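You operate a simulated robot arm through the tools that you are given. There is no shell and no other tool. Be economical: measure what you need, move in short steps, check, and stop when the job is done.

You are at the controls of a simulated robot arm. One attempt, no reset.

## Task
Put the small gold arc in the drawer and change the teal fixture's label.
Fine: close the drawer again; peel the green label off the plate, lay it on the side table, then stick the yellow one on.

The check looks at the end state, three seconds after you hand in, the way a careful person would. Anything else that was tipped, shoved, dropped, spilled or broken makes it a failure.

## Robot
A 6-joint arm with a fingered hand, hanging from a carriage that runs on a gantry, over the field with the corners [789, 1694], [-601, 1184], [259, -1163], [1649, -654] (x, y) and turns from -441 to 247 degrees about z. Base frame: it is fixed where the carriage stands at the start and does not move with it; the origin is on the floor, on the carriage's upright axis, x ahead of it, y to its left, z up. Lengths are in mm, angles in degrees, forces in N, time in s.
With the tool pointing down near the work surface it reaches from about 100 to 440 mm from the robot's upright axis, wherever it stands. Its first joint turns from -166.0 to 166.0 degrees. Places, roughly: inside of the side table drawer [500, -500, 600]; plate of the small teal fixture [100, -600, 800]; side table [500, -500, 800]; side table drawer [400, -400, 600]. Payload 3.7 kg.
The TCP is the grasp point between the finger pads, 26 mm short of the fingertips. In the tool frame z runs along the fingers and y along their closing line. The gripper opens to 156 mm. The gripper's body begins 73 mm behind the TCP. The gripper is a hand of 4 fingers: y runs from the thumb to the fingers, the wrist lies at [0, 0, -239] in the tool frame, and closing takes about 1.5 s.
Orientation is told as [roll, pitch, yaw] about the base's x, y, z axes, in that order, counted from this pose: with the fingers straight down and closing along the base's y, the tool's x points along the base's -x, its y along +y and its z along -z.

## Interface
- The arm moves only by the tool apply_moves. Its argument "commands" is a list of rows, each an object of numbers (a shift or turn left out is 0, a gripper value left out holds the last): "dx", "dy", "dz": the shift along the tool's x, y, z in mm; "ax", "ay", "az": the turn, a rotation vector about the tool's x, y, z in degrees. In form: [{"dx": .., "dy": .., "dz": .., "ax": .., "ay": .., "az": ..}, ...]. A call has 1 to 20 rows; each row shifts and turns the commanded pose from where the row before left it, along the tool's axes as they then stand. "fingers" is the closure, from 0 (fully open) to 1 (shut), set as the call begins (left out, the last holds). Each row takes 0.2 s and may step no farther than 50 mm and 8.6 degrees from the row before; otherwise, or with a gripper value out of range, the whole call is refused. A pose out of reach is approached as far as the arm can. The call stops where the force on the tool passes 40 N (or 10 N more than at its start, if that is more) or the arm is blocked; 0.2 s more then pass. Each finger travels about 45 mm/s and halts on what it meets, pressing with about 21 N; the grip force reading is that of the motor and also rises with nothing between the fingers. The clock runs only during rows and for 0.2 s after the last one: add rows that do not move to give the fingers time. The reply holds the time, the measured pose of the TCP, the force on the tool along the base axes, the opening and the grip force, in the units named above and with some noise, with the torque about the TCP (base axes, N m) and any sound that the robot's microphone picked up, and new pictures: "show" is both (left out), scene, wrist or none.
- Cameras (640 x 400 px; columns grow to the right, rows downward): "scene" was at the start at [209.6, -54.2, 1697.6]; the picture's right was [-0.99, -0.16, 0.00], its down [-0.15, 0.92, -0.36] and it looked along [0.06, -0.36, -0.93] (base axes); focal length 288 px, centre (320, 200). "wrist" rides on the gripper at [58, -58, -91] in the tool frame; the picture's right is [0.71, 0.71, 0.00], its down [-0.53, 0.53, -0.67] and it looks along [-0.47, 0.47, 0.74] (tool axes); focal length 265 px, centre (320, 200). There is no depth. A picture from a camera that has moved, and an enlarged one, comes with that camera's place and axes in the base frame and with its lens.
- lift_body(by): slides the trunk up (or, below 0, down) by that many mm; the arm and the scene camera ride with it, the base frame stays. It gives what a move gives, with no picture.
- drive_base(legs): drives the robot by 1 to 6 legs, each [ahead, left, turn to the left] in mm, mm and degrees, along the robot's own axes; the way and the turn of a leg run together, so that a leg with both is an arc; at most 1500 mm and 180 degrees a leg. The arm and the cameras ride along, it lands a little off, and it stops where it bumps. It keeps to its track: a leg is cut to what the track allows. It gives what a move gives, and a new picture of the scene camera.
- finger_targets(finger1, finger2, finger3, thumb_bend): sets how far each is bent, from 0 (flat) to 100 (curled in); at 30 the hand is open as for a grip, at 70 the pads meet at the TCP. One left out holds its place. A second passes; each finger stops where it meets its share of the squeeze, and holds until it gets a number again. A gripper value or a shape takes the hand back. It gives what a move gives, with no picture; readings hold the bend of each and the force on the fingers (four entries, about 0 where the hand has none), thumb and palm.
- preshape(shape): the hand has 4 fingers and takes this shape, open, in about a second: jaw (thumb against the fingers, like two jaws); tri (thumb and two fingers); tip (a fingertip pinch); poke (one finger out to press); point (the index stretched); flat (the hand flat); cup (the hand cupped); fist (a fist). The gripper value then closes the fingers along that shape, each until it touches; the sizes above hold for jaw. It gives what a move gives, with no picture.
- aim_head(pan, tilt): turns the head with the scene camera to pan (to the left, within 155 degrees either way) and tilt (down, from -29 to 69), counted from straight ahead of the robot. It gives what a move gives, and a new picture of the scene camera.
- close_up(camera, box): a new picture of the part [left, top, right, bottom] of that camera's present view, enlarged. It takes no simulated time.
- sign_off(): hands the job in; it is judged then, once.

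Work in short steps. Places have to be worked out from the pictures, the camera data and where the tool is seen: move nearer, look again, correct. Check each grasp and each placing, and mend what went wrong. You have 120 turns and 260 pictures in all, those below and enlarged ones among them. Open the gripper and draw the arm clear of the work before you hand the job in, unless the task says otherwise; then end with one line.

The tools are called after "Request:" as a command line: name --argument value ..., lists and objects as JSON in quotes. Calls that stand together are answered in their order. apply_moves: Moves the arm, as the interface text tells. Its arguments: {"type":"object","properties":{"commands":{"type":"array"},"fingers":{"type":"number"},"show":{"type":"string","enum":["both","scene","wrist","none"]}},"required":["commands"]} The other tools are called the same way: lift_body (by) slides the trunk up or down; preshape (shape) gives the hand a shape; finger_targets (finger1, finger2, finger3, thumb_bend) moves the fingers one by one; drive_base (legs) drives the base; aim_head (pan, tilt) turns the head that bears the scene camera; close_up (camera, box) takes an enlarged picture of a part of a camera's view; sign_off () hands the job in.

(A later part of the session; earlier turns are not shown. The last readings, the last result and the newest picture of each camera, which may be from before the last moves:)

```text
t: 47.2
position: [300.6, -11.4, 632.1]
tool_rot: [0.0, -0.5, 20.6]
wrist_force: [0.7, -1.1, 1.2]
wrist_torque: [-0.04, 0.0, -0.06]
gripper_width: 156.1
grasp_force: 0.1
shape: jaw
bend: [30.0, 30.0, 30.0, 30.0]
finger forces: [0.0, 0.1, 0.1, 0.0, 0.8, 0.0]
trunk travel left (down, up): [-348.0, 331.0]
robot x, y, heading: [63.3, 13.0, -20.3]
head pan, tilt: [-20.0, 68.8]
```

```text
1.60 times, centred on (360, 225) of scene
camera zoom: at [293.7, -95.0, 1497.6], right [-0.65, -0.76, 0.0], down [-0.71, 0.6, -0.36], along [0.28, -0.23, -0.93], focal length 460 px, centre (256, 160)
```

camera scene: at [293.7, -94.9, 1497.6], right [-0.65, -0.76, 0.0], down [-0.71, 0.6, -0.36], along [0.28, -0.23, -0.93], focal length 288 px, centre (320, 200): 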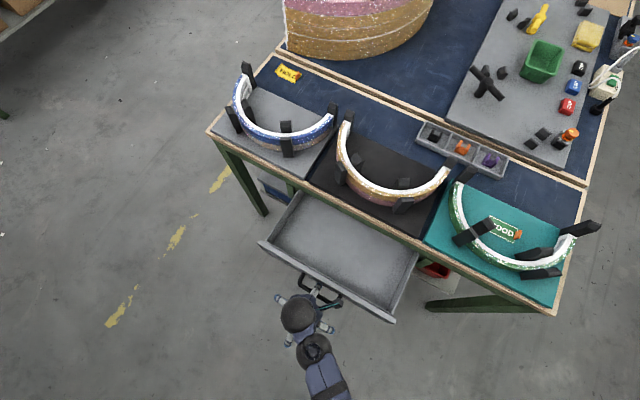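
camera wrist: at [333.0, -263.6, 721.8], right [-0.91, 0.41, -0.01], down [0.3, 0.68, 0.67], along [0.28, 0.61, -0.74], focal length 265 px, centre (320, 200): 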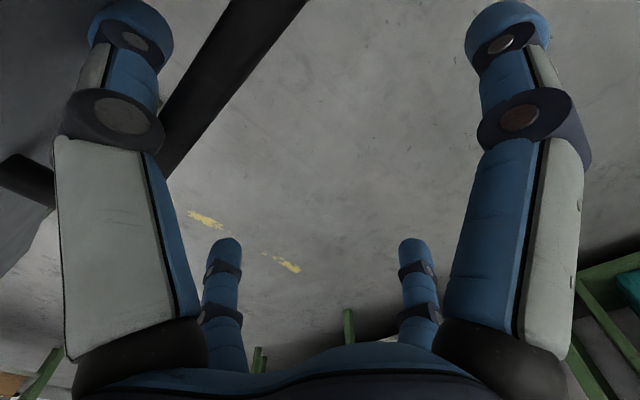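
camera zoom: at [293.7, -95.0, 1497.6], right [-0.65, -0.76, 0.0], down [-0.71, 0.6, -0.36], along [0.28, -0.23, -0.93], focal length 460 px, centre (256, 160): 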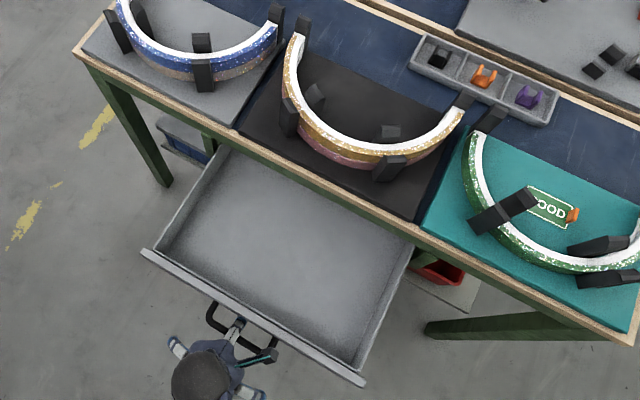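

Drawer is open ~225 mm. Now unhook upward, raise the trunk, and drive nearer so the arc is in reach.

Request:
apply_moves --commands '[{"dz": -30}, {"dz": -30}, {"dz": -30}]' --show "none"

Request:
lift_body --by 220

Request:
drive_base --legs '[[95, -114, 0]]'

Request:
apply_moves --commands '[{"az": 8}, {"az": 8}, {"az": 8}, {"az": 8}, {"az": 8}, {"az": 5.3}, {}]' --show "wrist"

```text
t: 48.0
position: [300.4, -13.6, 721.4]
tool_rot: [-0.1, -0.5, 20.4]
wrist_force: [0.8, -0.5, -0.4]
wrist_torque: [0.0, 0.0, -0.03]
gripper_width: 155.8
grasp_force: 0.0
shape: jaw
bend: [30.0, 30.0, 30.0, 30.0]
finger forces: [0.0, 0.0, 0.1, 0.1, 0.0, 0.0]
trunk travel left (down, up): [-348.0, 331.0]
robot x, y, heading: [62.1, 9.1, -20.3]
head pan, tilt: [-20.0, 68.8]
```

```text
t: 50.4
position: [300.1, -12.3, 942.5]
tool_rot: [0.0, -0.5, 20.6]
wrist_force: [0.0, 0.2, 0.5]
wrist_torque: [0.01, 0.01, -0.03]
gripper_width: 156.0
grasp_force: 0.1
shape: jaw
bend: [30.0, 30.0, 30.0, 30.0]
finger forces: [0.1, 0.0, 0.0, 0.0, 0.0, 0.0]
trunk travel left (down, up): [-568.0, 111.0]
robot x, y, heading: [61.7, 6.5, -20.2]
head pan, tilt: [-20.0, 68.8]
```

```text
t: 51.7
position: [350.1, -151.5, 942.8]
tool_rot: [0.1, -0.5, 20.8]
wrist_force: [-0.4, 0.4, -0.6]
wrist_torque: [0.02, -0.02, 0.0]
gripper_width: 156.0
grasp_force: 0.1
shape: jaw
bend: [30.0, 30.0, 30.0, 30.0]
finger forces: [0.0, 0.0, 0.1, 0.0, 0.0, 0.0]
trunk travel left (down, up): [-568.0, 111.0]
robot x, y, heading: [114.5, -131.3, -19.9]
head pan, tilt: [-20.0, 68.8]
camera scene: at [343.8, -233.6, 1717.6], right [-0.64, -0.77, 0.0], down [-0.71, 0.6, -0.36], along [0.28, -0.23, -0.93], focal length 288 px, centre (320, 200)
```

scene: 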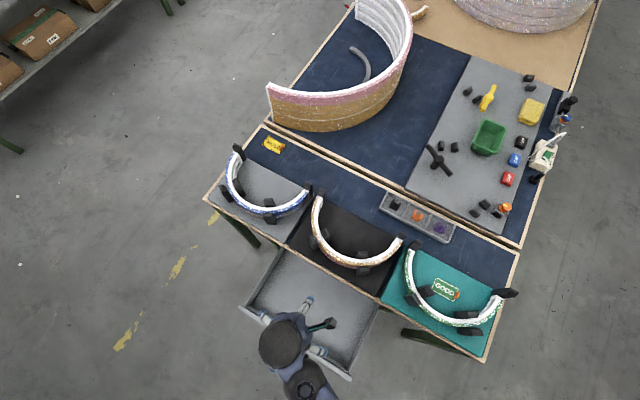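

```text
t: 53.3
position: [352.1, -151.7, 942.4]
tool_rot: [0.3, -0.3, -24.7]
wrist_force: [0.1, 0.1, 0.0]
wrist_torque: [-0.03, -0.05, 0.01]
gripper_width: 156.0
grasp_force: 0.0
shape: jaw
bend: [30.0, 30.0, 30.0, 30.0]
finger forces: [0.0, 0.0, 0.0, 0.1, 0.0, 0.0]
trunk travel left (down, up): [-568.0, 111.0]
robot x, y, heading: [113.6, -128.7, -20.2]
head pan, tilt: [-20.0, 68.8]
camera wrist: at [273.7, -180.7, 1032.4], right [-0.35, 0.94, 0.0], down [0.69, 0.26, 0.67], along [0.63, 0.23, -0.74], focal length 265 px, centre (320, 200)
```

wrist: 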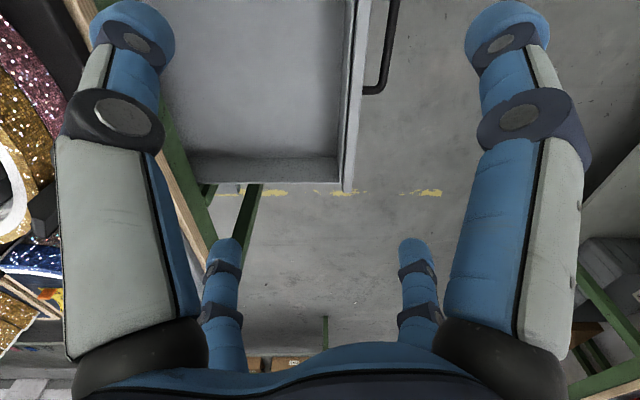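

Now zoom on the gold arc from this stance, and a second height to triangulate later.

Request:
close_up --camera "scene" --box '[296, 180, 416, 285]'

Request:
lift_body --by 100

Request:
close_up --camera "scene" --box '[296, 180, 416, 285]'

```text
3.81 times, centred on (356, 232) of scene
camera zoom: at [343.9, -233.6, 1717.6], right [-0.64, -0.77, 0.0], down [-0.71, 0.6, -0.36], along [0.28, -0.23, -0.93], focal length 1096 px, centre (183, 76)
```

zoom: 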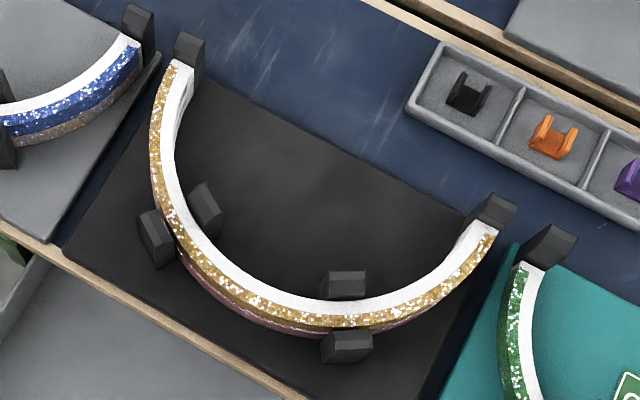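

```text
t: 54.7
position: [350.5, -151.8, 1042.2]
tool_rot: [0.2, -0.4, -24.7]
wrist_force: [0.6, 0.3, -0.5]
wrist_torque: [0.01, -0.01, 0.04]
gripper_width: 155.8
grasp_force: 0.0
shape: jaw
bend: [30.0, 30.0, 30.0, 30.0]
finger forces: [0.0, 0.0, 0.0, 0.0, 0.0, 0.1]
trunk travel left (down, up): [-668.0, 11.0]
robot x, y, heading: [109.9, -130.6, -20.2]
head pan, tilt: [-20.0, 68.8]
```

```text
3.81 times, centred on (356, 232) of scene
camera zoom: at [343.9, -233.6, 1817.6], right [-0.64, -0.77, 0.0], down [-0.71, 0.6, -0.36], along [0.28, -0.23, -0.93], focal length 1096 px, centre (183, 76)
```

zoom: 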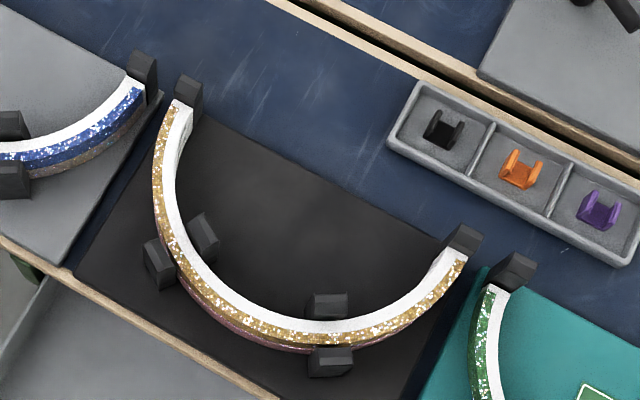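

Arc top ≈ z 865, mid of the rim ≈ (430,-374), radius ≈ 135. I move the hand above the arc's mid to look at it with the wrist camera.

Request:
apply_moves --commands '[{"dx": -33, "dy": -33.7}, {"dx": -33, "dy": -33.7}, {"dx": -33, "dy": -33.7}, {"dx": -33, "dy": -33.7}, {"dx": -33, "dy": -33.7}, {}]' --show "wrist"

```text
t: 56.1
position: [429.9, -372.3, 1042.4]
tool_rot: [0.3, -0.3, -24.7]
wrist_force: [0.6, -0.2, 0.4]
wrist_torque: [0.0, -0.02, -0.02]
gripper_width: 156.2
grasp_force: 0.0
shape: jaw
bend: [30.0, 30.0, 30.0, 30.0]
finger forces: [0.0, 0.0, 0.0, 0.0, 0.0, 0.1]
trunk travel left (down, up): [-668.0, 11.0]
robot x, y, heading: [111.9, -129.2, -19.7]
head pan, tilt: [-20.0, 68.8]
camera wrist: at [352.7, -401.9, 1132.9], right [-0.35, 0.94, 0.0], down [0.69, 0.26, 0.67], along [0.63, 0.24, -0.74], focal length 265 px, centre (320, 200)
```

wrist: 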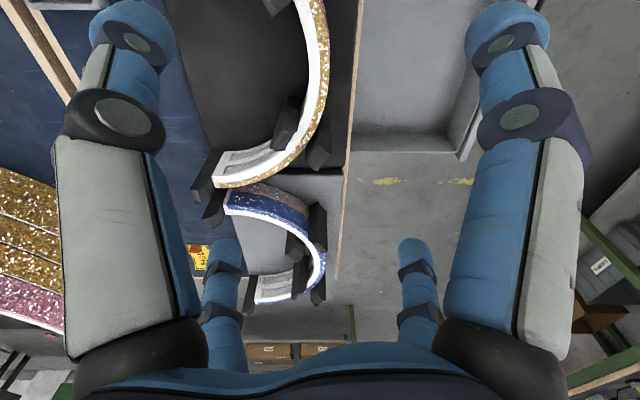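

Request:
close_up --camera "wrist" --box '[180, 0, 370, 220]'

```text
1.82 times, centred on (275, 110) of wrist
camera zoom: at [352.7, -401.9, 1132.9], right [-0.35, 0.94, 0.0], down [0.69, 0.26, 0.67], along [0.63, 0.24, -0.74], focal length 483 px, centre (402, 364)
```

zoom: 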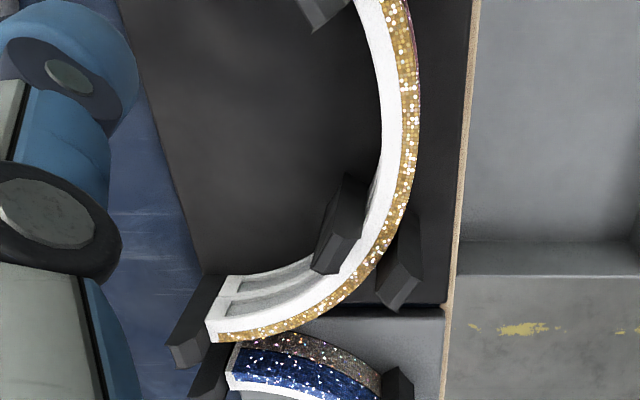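

Table top ≈ z 795, arc rim z ≈ 865 directly under the tool axis. I half-close the fingers and go down to z≈925 for a look.

Request:
apply_moves --commands '[{"dz": 30}, {"dz": 30}, {"dz": 30}, {"dz": 26}, {}, {}]' --fingers 0.5 --show "wrist"

Request:
close_up --camera "scene" --box '[290, 180, 420, 290]'

```text
t: 57.5
position: [434.6, -376.7, 930.6]
tool_rot: [0.3, -0.2, -24.5]
wrist_force: [0.2, -0.6, 0.1]
wrist_torque: [0.0, -0.01, -0.02]
gripper_width: 78.6
grasp_force: 0.1
shape: jaw
bend: [36.0, 36.0, 36.0, 70.0]
finger forces: [0.1, 0.0, 0.1, 0.0, 0.1, 0.1]
out of reach, approached as far as the arm can: row 1
trunk travel left (down, up): [-668.0, 11.0]
robot x, y, heading: [112.8, -129.9, -20.3]
head pan, tilt: [-20.0, 68.8]
camera wrist: at [356.3, -404.7, 1021.3], right [-0.35, 0.94, 0.0], down [0.69, 0.26, 0.67], along [0.63, 0.24, -0.74], focal length 265 px, centre (320, 200)
```

wrist: 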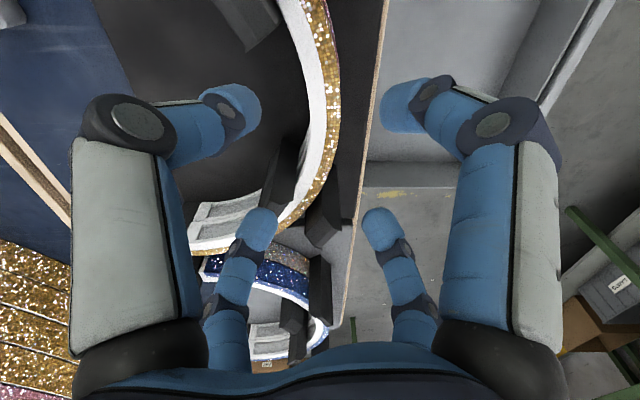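

```text
3.64 times, centred on (355, 235) of scene
camera zoom: at [343.9, -233.6, 1817.6], right [-0.64, -0.77, 0.0], down [-0.71, 0.6, -0.36], along [0.28, -0.23, -0.93], focal length 1046 px, centre (193, 73)
```

zoom: 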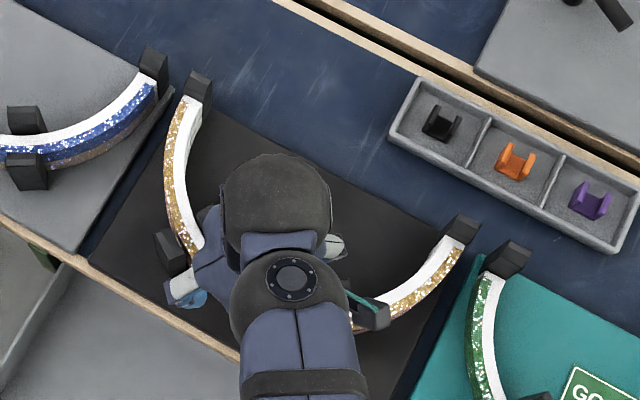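

Alignment looks good. I narrow the opening slightly, correct ~4 mm, and descend to straddle the wall.

Request:
apply_moves --commands '[{"dx": 4.2, "dy": -0.7}, {}, {"dz": 12}, {"dz": 12}, {"dz": 12}, {"dz": 12}, {}]' --fingers 0.577 --show "wrist"

```text
t: 59.1
position: [421.4, -370.1, 895.8]
tool_rot: [0.3, -0.3, -24.6]
wrist_force: [-0.2, 0.7, -0.1]
wrist_torque: [0.02, -0.04, -0.03]
gripper_width: 66.3
grasp_force: 0.1
shape: jaw
bend: [40.0, 40.0, 40.0, 70.0]
finger forces: [0.1, 0.1, 0.1, 0.1, 0.0, 0.1]
out of reach, approached as far as the arm can: row 5, 6
trunk travel left (down, up): [-668.0, 11.0]
robot x, y, heading: [115.7, -128.7, -20.1]
head pan, tilt: [-20.0, 68.8]
camera wrist: at [344.4, -398.4, 986.4], right [-0.35, 0.94, 0.0], down [0.69, 0.26, 0.67], along [0.63, 0.24, -0.74], focal length 265 px, centre (320, 200)
```

wrist: 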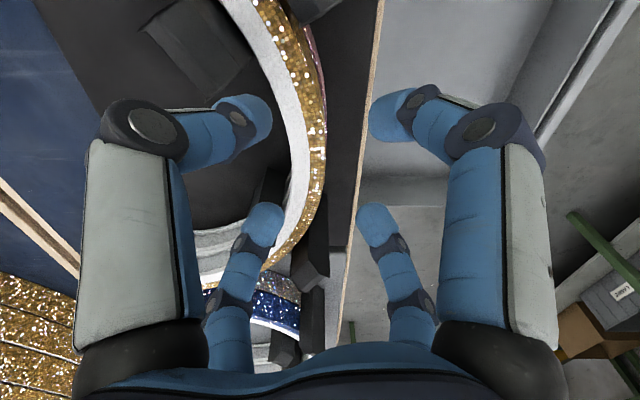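

Reach limit at this trunk height; raise the arm 60, re-centre, then lower with the trunk.

Request:
apply_moves --commands '[{"dz": -30}, {"dz": -30}, {"dx": -5, "dy": 1}, {}]' --show "none"

```text
t: 60.1
position: [427.0, -369.9, 958.0]
tool_rot: [0.3, -0.3, -24.7]
wrist_force: [0.1, -0.7, 0.3]
wrist_torque: [-0.01, 0.0, 0.01]
gripper_width: 66.3
grasp_force: 0.0
shape: jaw
bend: [40.0, 40.0, 40.0, 70.0]
finger forces: [0.1, 0.0, 0.0, 0.0, 0.0, 0.0]
trunk travel left (down, up): [-668.0, 11.0]
robot x, y, heading: [112.3, -126.3, -20.2]
head pan, tilt: [-20.0, 68.8]
```

Request:
apply_moves --commands '[{"dx": -5.4, "dy": -3.4}, {}]' --show "none"

Request:
lift_body --by -65

Request:
apply_moves --commands '[{}]' --show "wrist"

```text
t: 60.7
position: [430.0, -374.7, 957.8]
tool_rot: [0.3, -0.3, -24.5]
wrist_force: [-0.6, -0.3, 0.3]
wrist_torque: [0.02, -0.02, -0.01]
gripper_width: 66.3
grasp_force: 0.1
shape: jaw
bend: [40.0, 40.0, 40.0, 70.0]
finger forces: [0.0, 0.1, 0.1, 0.0, 0.0, 0.1]
trunk travel left (down, up): [-668.0, 11.0]
robot x, y, heading: [111.1, -131.1, -19.8]
head pan, tilt: [-20.0, 68.8]
```

```text
t: 61.7
position: [429.8, -375.9, 892.0]
tool_rot: [0.3, -0.3, -24.6]
wrist_force: [-0.6, -0.1, 1.2]
wrist_torque: [-0.03, -0.04, -0.01]
gripper_width: 66.6
grasp_force: 0.1
shape: jaw
bend: [40.0, 40.0, 40.0, 70.0]
finger forces: [0.0, 0.0, 0.1, 0.1, 0.0, 0.0]
trunk travel left (down, up): [-603.0, 76.0]
robot x, y, heading: [115.0, -129.1, -19.9]
head pan, tilt: [-20.0, 68.8]
```

```text
t: 62.1
position: [430.1, -376.0, 891.7]
tool_rot: [0.3, -0.2, -24.6]
wrist_force: [-0.3, -0.3, -0.1]
wrist_torque: [-0.01, -0.01, -0.02]
gripper_width: 66.4
grasp_force: 0.0
shape: jaw
bend: [40.0, 40.0, 40.0, 70.0]
finger forces: [0.1, 0.1, 0.1, 0.0, 0.0, 0.0]
trunk travel left (down, up): [-603.0, 76.0]
robot x, y, heading: [111.9, -128.3, -20.1]
head pan, tilt: [-20.0, 68.8]
camera wrist: at [352.8, -404.3, 982.2], right [-0.35, 0.94, 0.0], down [0.69, 0.26, 0.67], along [0.63, 0.24, -0.74], focal length 265 px, centre (320, 200)
```

wrist: 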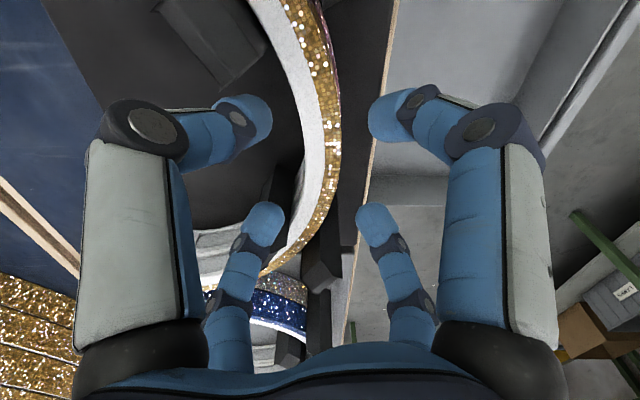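

Centred. Lower 18 mm more and check contact forces.

Request:
apply_moves --commands '[{"dz": 9}, {"dz": 9}, {}]' --show "wrist"

```text
t: 62.9
position: [429.7, -375.6, 874.8]
tool_rot: [0.3, -0.3, -24.6]
wrist_force: [-0.4, -1.4, 0.8]
wrist_torque: [-0.01, -0.07, -0.07]
gripper_width: 66.1
grasp_force: 0.1
shape: jaw
bend: [40.0, 40.0, 40.0, 70.0]
finger forces: [0.0, 0.0, 1.8, 0.1, 0.0, 0.1]
trunk travel left (down, up): [-603.0, 76.0]
robot x, y, heading: [107.8, -129.4, -20.0]
head pan, tilt: [-20.0, 68.8]
camera wrist: at [353.0, -404.7, 964.6], right [-0.35, 0.94, 0.0], down [0.69, 0.26, 0.67], along [0.63, 0.23, -0.74], focal length 265 px, centre (320, 200)
```

wrist: 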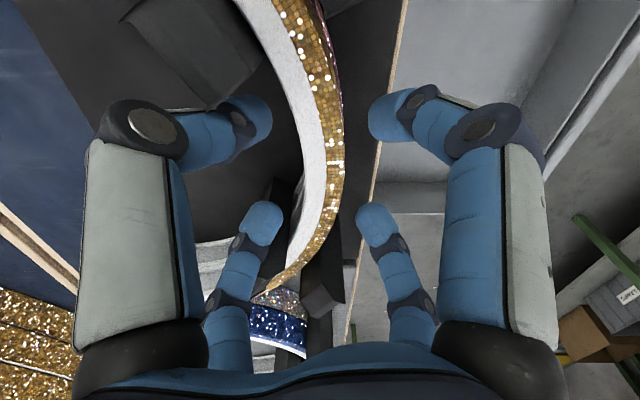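

Finger3 touches the inner wall lightly (the curve). Shift 4 mm inward, then go down another 15 mm.

Request:
apply_moves --commands '[{"dx": -2.9, "dy": -2.9}, {}, {"dz": 6}, {"dz": 6}, {}]' --show "none"

```text
t: 64.1
position: [430.8, -378.3, 863.6]
tool_rot: [0.2, -0.3, -24.6]
wrist_force: [-0.1, -0.4, 0.7]
wrist_torque: [0.0, 0.01, -0.04]
gripper_width: 66.6
grasp_force: 0.1
shape: jaw
bend: [40.0, 40.0, 40.0, 70.0]
finger forces: [0.0, 0.0, 0.0, 0.0, 0.0, 0.0]
trunk travel left (down, up): [-603.0, 76.0]
robot x, y, heading: [114.0, -128.9, -19.7]
head pan, tilt: [-20.0, 68.8]
```

Request:
apply_moves --commands '[{"dz": 7}, {}]' --show "wrist"

Request:
close_up --camera "wrist" --box '[180, 40, 460, 320]'

```text
t: 64.7
position: [431.3, -379.3, 855.3]
tool_rot: [0.3, -0.3, -24.6]
wrist_force: [-0.9, 0.7, -0.1]
wrist_torque: [0.0, 0.04, -0.01]
gripper_width: 66.1
grasp_force: 0.1
shape: jaw
bend: [40.0, 40.0, 40.0, 70.0]
finger forces: [0.0, 0.0, 0.0, 0.0, 0.1, 0.0]
trunk travel left (down, up): [-603.0, 76.0]
robot x, y, heading: [114.1, -129.7, -20.1]
head pan, tilt: [-20.0, 68.8]
camera wrist: at [354.4, -407.5, 945.5], right [-0.35, 0.94, 0.0], down [0.69, 0.26, 0.67], along [0.63, 0.24, -0.74], focal length 265 px, centre (320, 200)
```

wrist: 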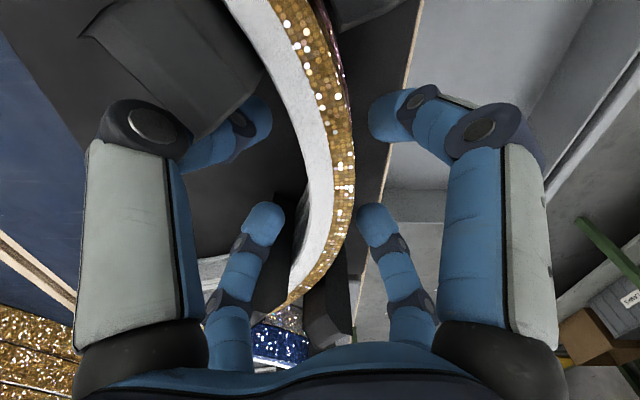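

```text
1.43 times, centred on (320, 180) of wrist
camera zoom: at [354.4, -407.5, 945.5], right [-0.35, 0.94, 0.0], down [0.69, 0.26, 0.67], along [0.63, 0.24, -0.74], focal length 379 px, centre (320, 229)
```

zoom: 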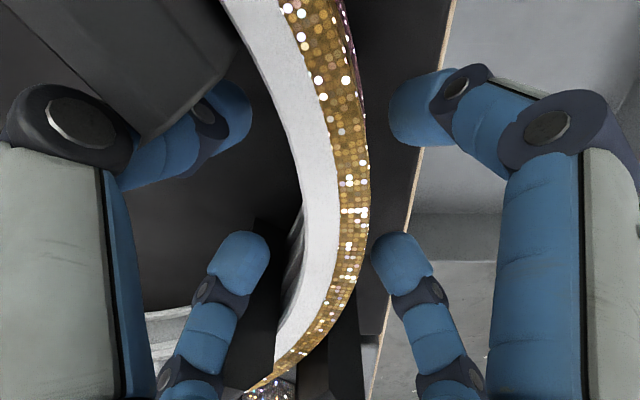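

Straddling without contact. Close the grip.

Request:
apply_moves --commands '[{}, {}, {}, {}, {}, {}, {}]' --fingers 1 --show "wrist"

```text
t: 66.3
position: [431.1, -378.1, 855.2]
tool_rot: [0.5, -0.2, -24.6]
wrist_force: [-0.4, 1.3, -0.2]
wrist_torque: [0.06, 0.06, 0.08]
gripper_width: 25.2
grasp_force: 21.1
shape: jaw
bend: [78.0, 78.0, 78.0, 70.0]
finger forces: [16.2, 16.6, 11.2, 0.0, 17.4, 0.0]
trunk travel left (down, up): [-603.0, 76.0]
robot x, y, heading: [113.6, -130.3, -19.8]
head pan, tilt: [-20.0, 68.8]
camera wrist: at [354.0, -407.1, 945.3], right [-0.35, 0.94, 0.0], down [0.69, 0.26, 0.67], along [0.63, 0.24, -0.74], focal length 265 px, centre (320, 200)
```

wrist: 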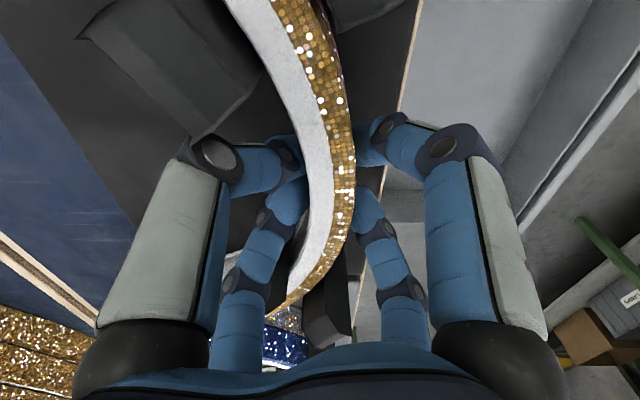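

All four fingers press on the wall. Lift slowly.

Request:
apply_moves --commands '[{"dz": -5}, {"dz": -5}, {"dz": -5}, {"dz": -5}, {}]' --show "wrist"

Request:
close_up --camera "scene" --box '[290, 180, 420, 290]'

```text
t: 67.5
position: [431.8, -378.4, 875.6]
tool_rot: [0.4, -0.3, -24.6]
wrist_force: [-0.9, 0.6, -2.5]
wrist_torque: [0.12, 0.06, 0.13]
gripper_width: 24.8
grasp_force: 21.1
shape: jaw
bend: [78.0, 78.0, 78.0, 70.0]
finger forces: [16.5, 16.7, 11.2, 0.0, 17.6, 0.1]
trunk travel left (down, up): [-603.0, 76.0]
robot x, y, heading: [110.7, -131.2, -19.9]
head pan, tilt: [-20.0, 68.8]
camera wrist: at [354.3, -407.7, 965.0], right [-0.35, 0.94, 0.0], down [0.69, 0.26, 0.67], along [0.63, 0.24, -0.74], focal length 265 px, centre (320, 200)
```

wrist: 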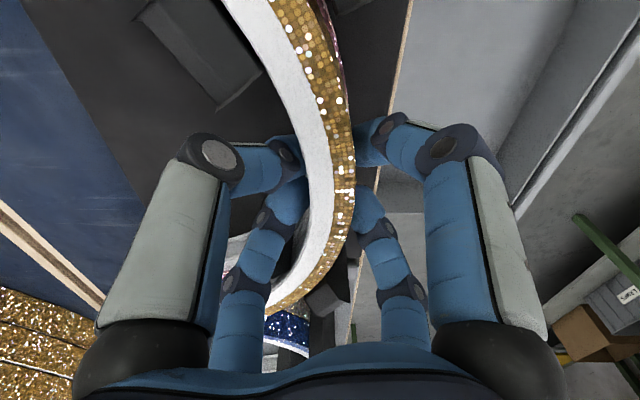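

```text
3.64 times, centred on (355, 235) of scene
camera zoom: at [343.8, -233.5, 1752.6], right [-0.64, -0.77, 0.0], down [-0.71, 0.6, -0.36], along [0.28, -0.23, -0.93], focal length 1046 px, centre (193, 73)
```

zoom: 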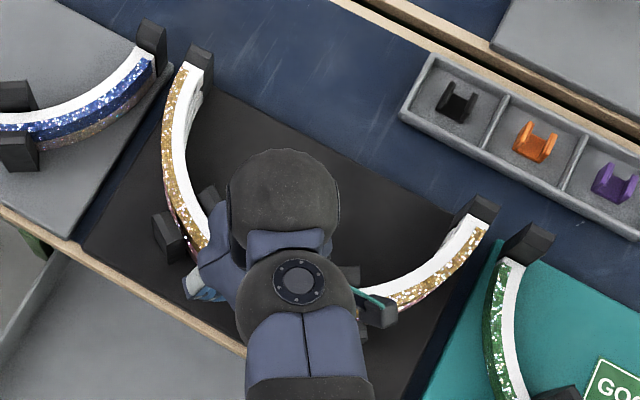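

The arc comes along. Raise further: trunk +70, arm +35.

Request:
apply_moves --commands '[{"dz": -7}, {"dz": -7}, {"dz": -7}, {"dz": -7}, {"dz": -7}, {}]' --show "none"

Request:
lift_body --by 70

Request:
aim_head --pan -20 --tilt 68

```text
t: 68.9
position: [430.3, -380.2, 907.8]
tool_rot: [0.3, -0.3, -24.6]
wrist_force: [-0.3, -0.1, -2.0]
wrist_torque: [0.06, 0.02, 0.01]
gripper_width: 24.7
grasp_force: 20.6
shape: jaw
bend: [78.0, 78.0, 78.0, 70.0]
finger forces: [15.6, 16.2, 13.0, 0.0, 15.7, 0.0]
trunk travel left (down, up): [-603.0, 76.0]
robot x, y, heading: [114.2, -132.3, -20.0]
head pan, tilt: [-20.0, 68.8]
```

```text
t: 70.0
position: [430.1, -379.8, 979.9]
tool_rot: [0.3, -0.3, -24.6]
wrist_force: [-0.7, -0.6, -2.1]
wrist_torque: [0.11, 0.0, 0.01]
gripper_width: 24.4
grasp_force: 21.4
shape: jaw
bend: [78.0, 78.0, 78.0, 70.0]
finger forces: [15.6, 16.1, 13.6, 0.1, 15.0, 0.0]
trunk travel left (down, up): [-673.0, 6.0]
robot x, y, heading: [113.4, -126.8, -20.0]
head pan, tilt: [-20.0, 68.8]
```

```text
t: 70.6
position: [430.1, -379.1, 979.9]
tool_rot: [0.3, -0.4, -24.6]
wrist_force: [0.2, 0.3, -2.2]
wrist_torque: [0.09, 0.03, 0.0]
gripper_width: 24.5
grasp_force: 21.1
shape: jaw
bend: [78.0, 78.0, 78.0, 70.0]
finger forces: [15.6, 16.1, 13.5, 0.0, 15.1, 0.0]
trunk travel left (down, up): [-673.0, 6.0]
robot x, y, heading: [111.5, -131.9, -19.8]
head pan, tilt: [-20.0, 68.0]
camera scene: at [344.6, -234.2, 1823.3], right [-0.64, -0.77, 0.0], down [-0.71, 0.6, -0.37], along [0.29, -0.24, -0.93], focal length 288 px, centre (320, 200)
```

scene: 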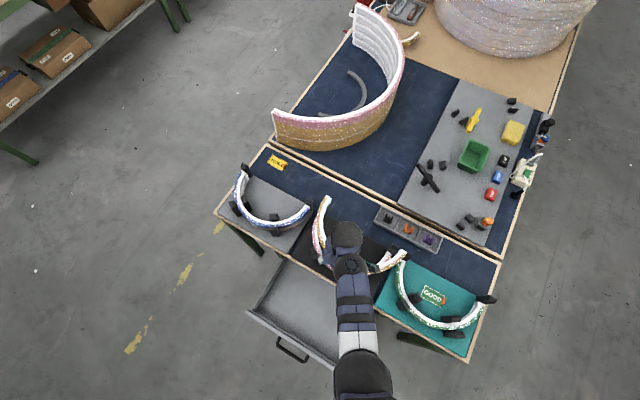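

Now carry the arc out over the open drawer (+219 mm outward).

Request:
apply_moves --commands '[{"dx": 30.2, "dy": 31.7}, {"dx": 30.2, "dy": 31.7}, {"dx": 30.2, "dy": 31.7}, {"dx": 30.2, "dy": 31.7}, {"dx": 30.4, "dy": 31.7}, {}]' --show "both"

```text
t: 72.0
position: [358.6, -170.1, 980.3]
tool_rot: [0.2, -0.4, -24.5]
wrist_force: [0.8, 0.8, -1.7]
wrist_torque: [0.08, -0.02, -0.04]
gripper_width: 24.4
grasp_force: 20.8
shape: jaw
bend: [78.0, 78.0, 78.0, 70.0]
finger forces: [15.6, 16.0, 13.2, 0.1, 15.6, 0.0]
trunk travel left (down, up): [-673.0, 6.0]
robot x, y, heading: [112.0, -130.9, -20.1]
head pan, tilt: [-20.0, 68.0]
camera scene: at [344.6, -234.3, 1823.3], right [-0.64, -0.77, 0.0], down [-0.71, 0.6, -0.37], along [0.29, -0.24, -0.93], focal length 288 px, centre (320, 200)
camera wrist: at [282.2, -198.8, 1070.6], right [-0.35, 0.94, 0.0], down [0.69, 0.26, 0.67], along [0.63, 0.24, -0.74], focal length 265 px, centre (320, 200)
```

scene: 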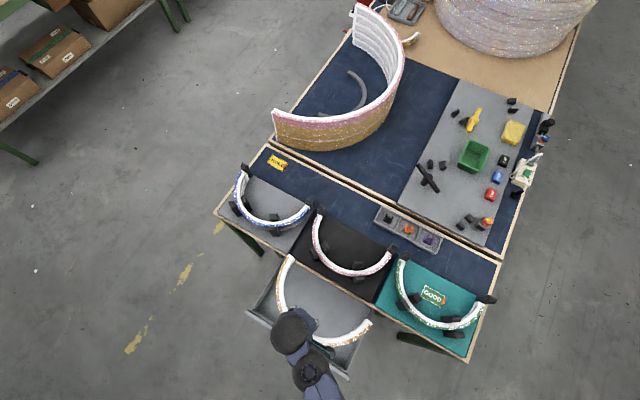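
wrist: 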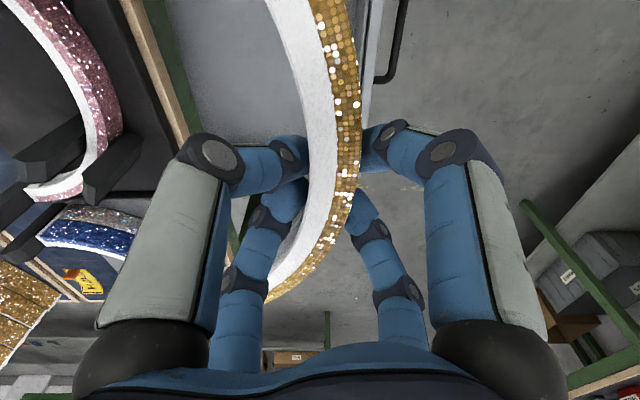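

The gold arc was stacked on a pink one, which has stayed in its fixture. Check both closely.

Request:
close_up --camera "scene" --box '[230, 190, 410, 390]'

Request:
close_up --camera "scene" --box '[295, 195, 405, 290]'

```text
2.00 times, centred on (320, 290) of scene
camera zoom: at [344.6, -234.3, 1823.3], right [-0.64, -0.77, 0.0], down [-0.71, 0.6, -0.37], along [0.29, -0.24, -0.93], focal length 575 px, centre (320, 20)
```

zoom: 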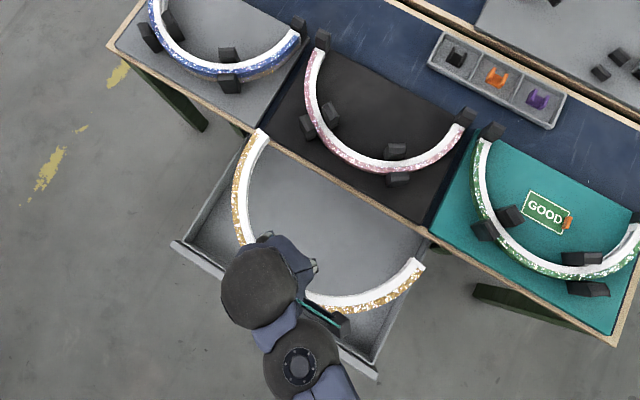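

```text
4.21 times, centred on (350, 242) of scene
camera zoom: at [344.6, -234.3, 1823.3], right [-0.64, -0.77, 0.0], down [-0.71, 0.6, -0.37], along [0.29, -0.24, -0.93], focal length 1211 px, centre (194, 21)
```

zoom: 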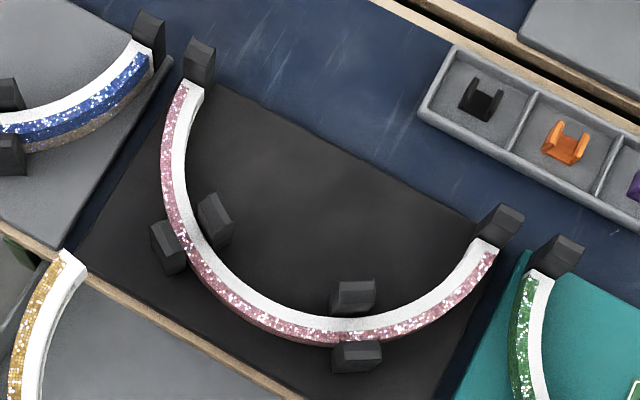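

Pink stays seated. Lower the trunk by 250 towards the drawer.

Request:
lift_body --by -250

Request:
apply_moves --commands '[{}]' --show "both"

Request:
close_up --camera "scene" --box '[180, 200, 420, 400]'

```text
t: 74.6
position: [360.8, -170.2, 731.2]
tool_rot: [0.3, -0.3, -24.6]
wrist_force: [0.8, 0.5, -0.6]
wrist_torque: [0.11, -0.01, 0.03]
gripper_width: 24.2
grasp_force: 20.8
shape: jaw
bend: [78.0, 78.0, 78.0, 70.0]
finger forces: [15.6, 16.0, 13.2, 0.1, 15.5, 0.1]
trunk travel left (down, up): [-423.0, 256.0]
robot x, y, heading: [112.5, -129.2, -20.1]
head pan, tilt: [-20.0, 68.0]
```

```text
t: 75.0
position: [359.1, -171.3, 731.3]
tool_rot: [0.4, -0.3, -24.6]
wrist_force: [-0.6, 0.4, -1.8]
wrist_torque: [0.09, 0.06, -0.01]
gripper_width: 24.4
grasp_force: 21.1
shape: jaw
bend: [78.0, 78.0, 78.0, 70.0]
finger forces: [15.6, 16.1, 13.2, 0.0, 15.5, 0.1]
trunk travel left (down, up): [-423.0, 256.0]
robot x, y, heading: [110.0, -130.0, -20.0]
head pan, tilt: [-20.0, 68.0]
camera scene: at [344.6, -234.3, 1573.4], right [-0.64, -0.77, 0.0], down [-0.71, 0.6, -0.37], along [0.29, -0.24, -0.93], focal length 288 px, centre (320, 200)
camera wrist: at [282.5, -199.1, 820.6], right [-0.35, 0.94, 0.0], down [0.69, 0.26, 0.67], along [0.63, 0.24, -0.74], focal length 265 px, centre (320, 200)
```

scene: 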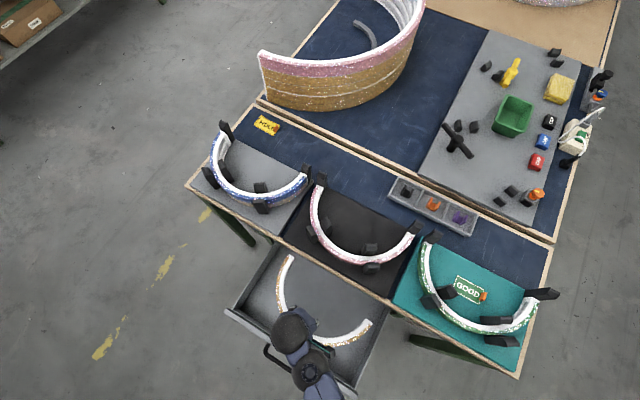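
wrist: 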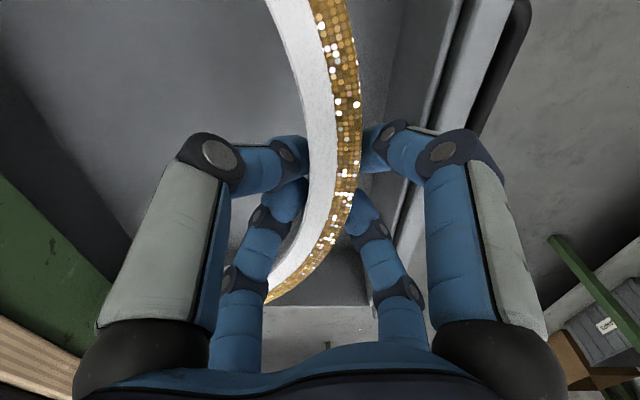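

```text
2.00 times, centred on (300, 300) of scene
camera zoom: at [344.6, -234.3, 1573.4], right [-0.64, -0.77, 0.0], down [-0.71, 0.6, -0.37], along [0.29, -0.24, -0.93], focal length 575 px, centre (360, 0)
```

zoom: 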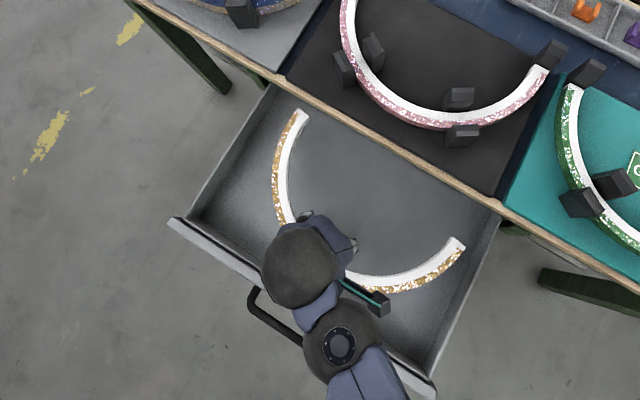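

The arc has yawed about 9° in the grip (left end nearer the table edge). I turn the hand -9° about tool z to square it, then look.

Request:
apply_moves --commands '[{"az": -5}, {"az": -4.5}, {}]' --show "wrist"

Request:
close_up --camera "scene" --box '[220, 220, 400, 390]'

```text
t: 75.8
position: [358.7, -169.5, 729.5]
tool_rot: [0.2, -0.4, -15.1]
wrist_force: [-0.2, 0.1, -1.2]
wrist_torque: [0.1, 0.03, -0.02]
gripper_width: 24.2
grasp_force: 20.7
shape: jaw
bend: [78.0, 78.0, 78.0, 70.0]
finger forces: [15.5, 16.0, 13.3, 0.0, 15.3, 0.0]
trunk travel left (down, up): [-423.0, 256.0]
robot x, y, heading: [111.5, -133.6, -19.9]
head pan, tilt: [-20.0, 68.0]
camera wrist: at [288.5, -211.7, 820.8], right [-0.5, 0.87, 0.0], down [0.64, 0.37, 0.67], along [0.58, 0.34, -0.74], focal length 265 px, centre (320, 200)
```

wrist: 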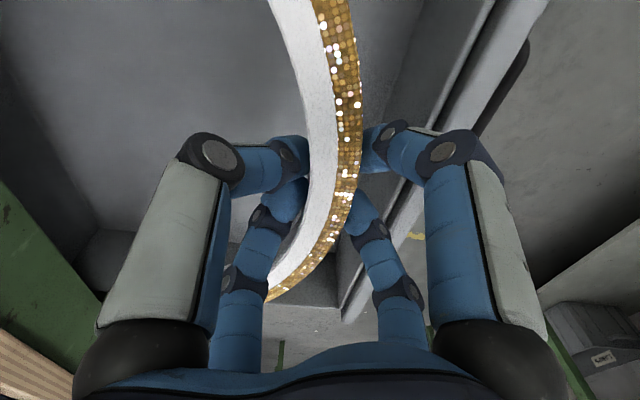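

```text
2.35 times, centred on (310, 305) of scene
camera zoom: at [344.6, -234.3, 1573.4], right [-0.64, -0.77, 0.0], down [-0.71, 0.6, -0.37], along [0.29, -0.24, -0.93], focal length 677 px, centre (344, -47)
```

zoom: 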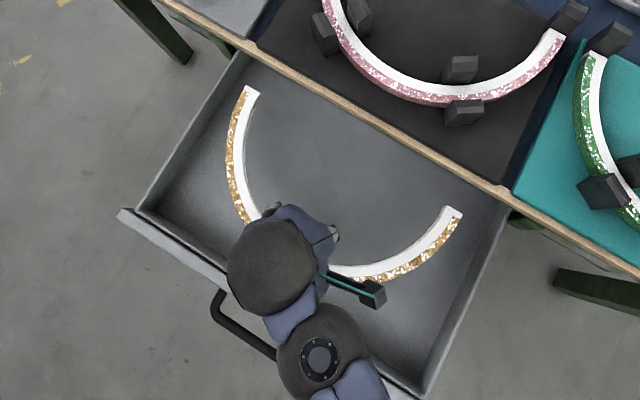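

Squared now. Move 15 mm inward for clearance at the front panel and lower 50.

Request:
apply_moves --commands '[{"dx": -8.6, "dy": -12.3}, {"dz": 15}, {"dz": 15}, {"dz": 15}, {"dz": 10}, {}]' --show "wrist"

Request:
close_up --camera "scene" --box '[220, 220, 400, 390]'

```text
t: 77.2
position: [363.6, -184.4, 675.0]
tool_rot: [0.3, -0.4, -15.2]
wrist_force: [-0.5, 0.1, -2.1]
wrist_torque: [0.11, 0.02, 0.01]
gripper_width: 24.4
grasp_force: 20.7
shape: jaw
bend: [78.0, 78.0, 78.0, 70.0]
finger forces: [15.6, 16.0, 13.2, 0.0, 15.5, 0.1]
trunk travel left (down, up): [-423.0, 256.0]
robot x, y, heading: [113.7, -132.8, -20.0]
head pan, tilt: [-20.0, 68.0]
camera wrist: at [293.2, -225.3, 765.2], right [-0.5, 0.87, 0.0], down [0.64, 0.37, 0.67], along [0.58, 0.34, -0.74], focal length 265 px, centre (320, 200)
```

wrist: 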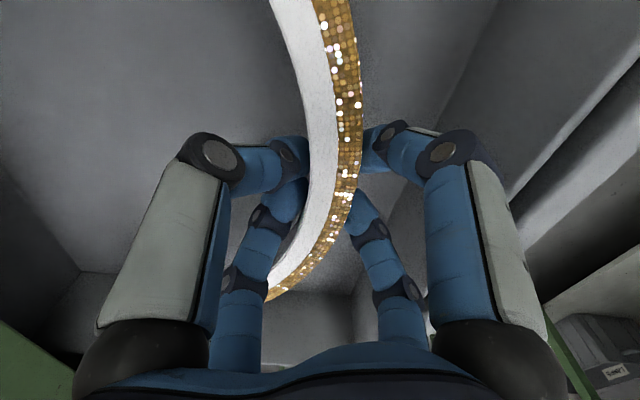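

```text
2.35 times, centred on (310, 305) of scene
camera zoom: at [344.6, -234.2, 1573.3], right [-0.64, -0.77, 0.0], down [-0.71, 0.6, -0.37], along [0.29, -0.24, -0.93], focal length 677 px, centre (344, -47)
```

zoom: 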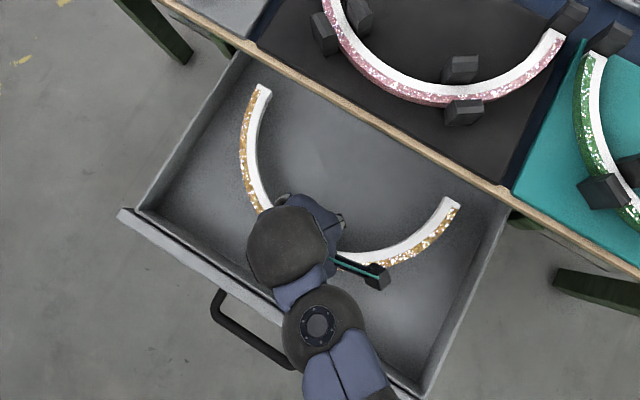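

Clear on all sides. Lower on in small steps until contact.

Request:
apply_moves --commands '[{"dz": 8}, {"dz": 8}, {"dz": 6}, {"dz": 4}, {}]' --show "none"

```text
t: 78.4
position: [364.5, -183.4, 649.6]
tool_rot: [0.3, -0.4, -15.1]
wrist_force: [-0.8, -0.2, -2.7]
wrist_torque: [0.07, 0.07, 0.0]
gripper_width: 24.0
grasp_force: 21.0
shape: jaw
bend: [78.0, 78.0, 78.0, 70.0]
finger forces: [15.7, 16.0, 13.2, 0.1, 15.5, 0.0]
trunk travel left (down, up): [-423.0, 256.0]
robot x, y, heading: [114.4, -128.3, -20.1]
head pan, tilt: [-20.0, 68.0]
```

Request:
apply_moves --commands '[{"dz": 4}, {"dz": 4}, {"dz": 4}, {}]' --show "none"

Request:
close_up --camera "wrist" --box '[180, 40, 460, 320]'

```text
t: 79.1
position: [366.9, -185.1, 642.4]
tool_rot: [0.3, -0.7, -15.3]
wrist_force: [-7.9, -2.1, 32.1]
wrist_torque: [-0.09, 0.46, 0.0]
gripper_width: 25.8
grasp_force: 20.6
shape: jaw
bend: [79.0, 78.0, 78.0, 69.0]
finger forces: [27.0, 26.5, 13.5, 0.0, 38.0, 0.0]
trunk travel left (down, up): [-423.0, 256.0]
robot x, y, heading: [111.4, -129.5, -20.0]
head pan, tilt: [-20.0, 68.0]
stopped in row 3: the force on the tool passed its limit at 50 N (the readings are from after the stop); the commanded pose is now the measured one
```

```text
1.43 times, centred on (320, 180) of wrist
camera zoom: at [295.5, -226.6, 732.3], right [-0.5, 0.87, 0.0], down [0.64, 0.37, 0.68], along [0.59, 0.33, -0.74], focal length 379 px, centre (320, 229)
```

zoom: 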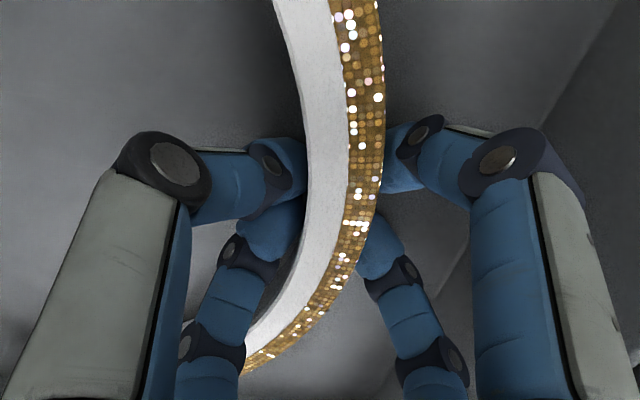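

Contact with the drawer floor. Ease up 3 mm and open part-way.

Request:
apply_moves --commands '[{"dz": -3}, {}]' --show "none"

Request:
apply_moves --commands '[{}, {}, {}, {}, {}]' --fingers 0.6 --show "wrist"

```text
t: 79.7
position: [366.1, -184.8, 643.6]
tool_rot: [0.3, -0.4, -15.2]
wrist_force: [-0.3, -0.1, -1.9]
wrist_torque: [0.0, 0.06, 0.04]
gripper_width: 24.8
grasp_force: 20.9
shape: jaw
bend: [79.0, 78.0, 78.0, 69.0]
finger forces: [16.4, 16.5, 13.5, 0.0, 16.8, 0.1]
trunk travel left (down, up): [-423.0, 256.0]
robot x, y, heading: [112.1, -132.5, -20.1]
head pan, tilt: [-20.0, 68.0]
```

```text
t: 80.9
position: [367.0, -185.0, 643.9]
tool_rot: [0.4, -0.6, -15.1]
wrist_force: [-0.2, 0.0, 0.3]
wrist_torque: [0.01, 0.03, 0.02]
gripper_width: 61.7
grasp_force: 0.0
shape: jaw
bend: [42.0, 42.0, 42.0, 70.0]
finger forces: [0.2, 0.0, 0.1, 0.0, 0.1, 0.0]
trunk travel left (down, up): [-423.0, 256.0]
robot x, y, heading: [112.1, -130.3, -19.9]
head pan, tilt: [-20.0, 68.0]
camera wrist: at [295.9, -225.2, 734.4], right [-0.5, 0.87, 0.0], down [0.64, 0.37, 0.68], along [0.59, 0.33, -0.74], focal length 265 px, centre (320, 200)
```

wrist: 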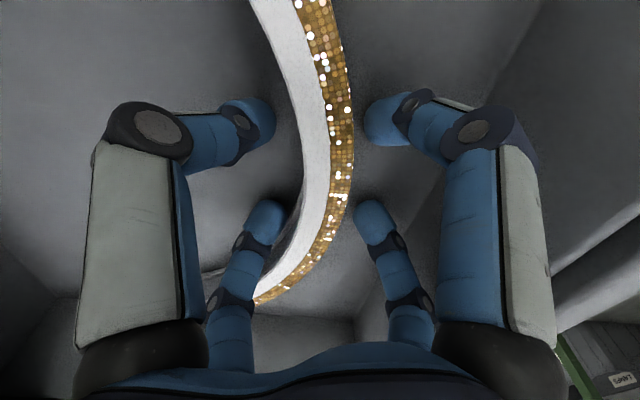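

Released, arc standing on the drawer floor. Rise straight up.

Request:
apply_moves --commands '[{"dz": -10}, {"dz": -15}, {"dz": -20}, {"dz": -20}, {"dz": -20}, {}]' --show "none"

Request:
close_up --camera "scene" --box '[180, 200, 420, 400]'

```text
t: 82.3
position: [365.5, -184.3, 730.3]
tool_rot: [0.2, -0.6, -15.3]
wrist_force: [0.7, -0.4, 0.0]
wrist_torque: [0.03, 0.0, -0.04]
gripper_width: 61.9
grasp_force: 0.1
shape: jaw
bend: [42.0, 42.0, 42.0, 70.0]
finger forces: [0.0, 0.0, 0.0, 0.0, 0.0, 0.0]
trunk travel left (down, up): [-423.0, 256.0]
robot x, y, heading: [112.7, -128.5, -20.0]
head pan, tilt: [-20.0, 68.0]
```

```text
2.00 times, centred on (300, 300) of scene
camera zoom: at [344.5, -234.3, 1573.4], right [-0.64, -0.77, 0.0], down [-0.71, 0.6, -0.37], along [0.29, -0.24, -0.93], focal length 575 px, centre (360, 0)
```

zoom: 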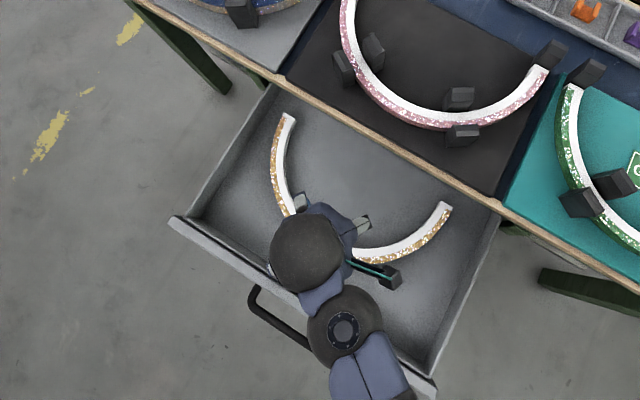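

Now to close the drawer: rise, turn the hand to yaw 20.5, swing out beyond the handle.

Request:
apply_moves --commands '[{"dz": -25}, {"az": -8}, {"az": -8}, {"az": -8}, {"az": -8}, {"az": -3.7}, {"dy": 43}, {"dy": 43}, {"dy": 43}, {"dy": 43}, {"dy": 43}, {"dx": 2.5}]' --show "none"

Request:
apply_moves --commands '[{}, {}, {}, {}]' --fingers 0 --show "scene"

```text
t: 84.9
position: [286.7, 16.7, 756.3]
tool_rot: [-0.1, -0.6, 20.7]
wrist_force: [0.3, -0.2, -0.4]
wrist_torque: [-0.01, -0.02, 0.0]
gripper_width: 62.1
grasp_force: 0.0
shape: jaw
bend: [42.0, 42.0, 42.0, 70.0]
finger forces: [0.0, 0.1, 0.1, 0.0, 0.0, 0.1]
trunk travel left (down, up): [-423.0, 256.0]
robot x, y, heading: [110.4, -130.0, -19.9]
head pan, tilt: [-20.0, 68.0]
```

```text
t: 85.9
position: [288.7, 16.0, 754.8]
tool_rot: [-0.1, -0.6, 20.5]
wrist_force: [-0.7, 0.0, 1.0]
wrist_torque: [-0.03, -0.02, -0.01]
gripper_width: 150.7
grasp_force: 0.0
shape: jaw
bend: [27.0, 27.0, 27.0, 28.0]
finger forces: [0.1, 0.0, 0.0, 0.1, 0.0, 0.1]
trunk travel left (down, up): [-423.0, 256.0]
robot x, y, heading: [112.8, -131.4, -20.3]
head pan, tilt: [-20.0, 68.0]
camera scene: at [344.5, -234.3, 1573.4], right [-0.64, -0.77, 0.0], down [-0.71, 0.6, -0.37], along [0.29, -0.24, -0.93], focal length 288 px, centre (320, 200)
```

scene: 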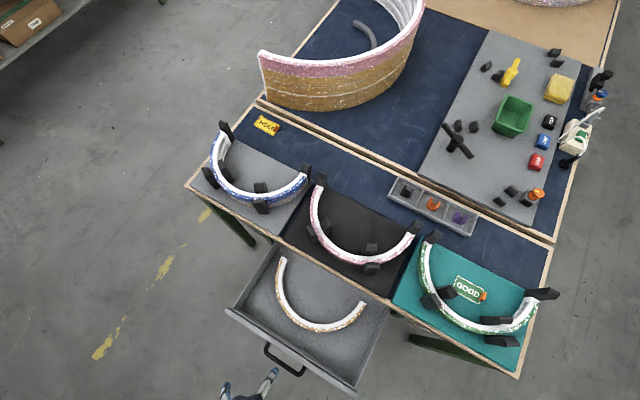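

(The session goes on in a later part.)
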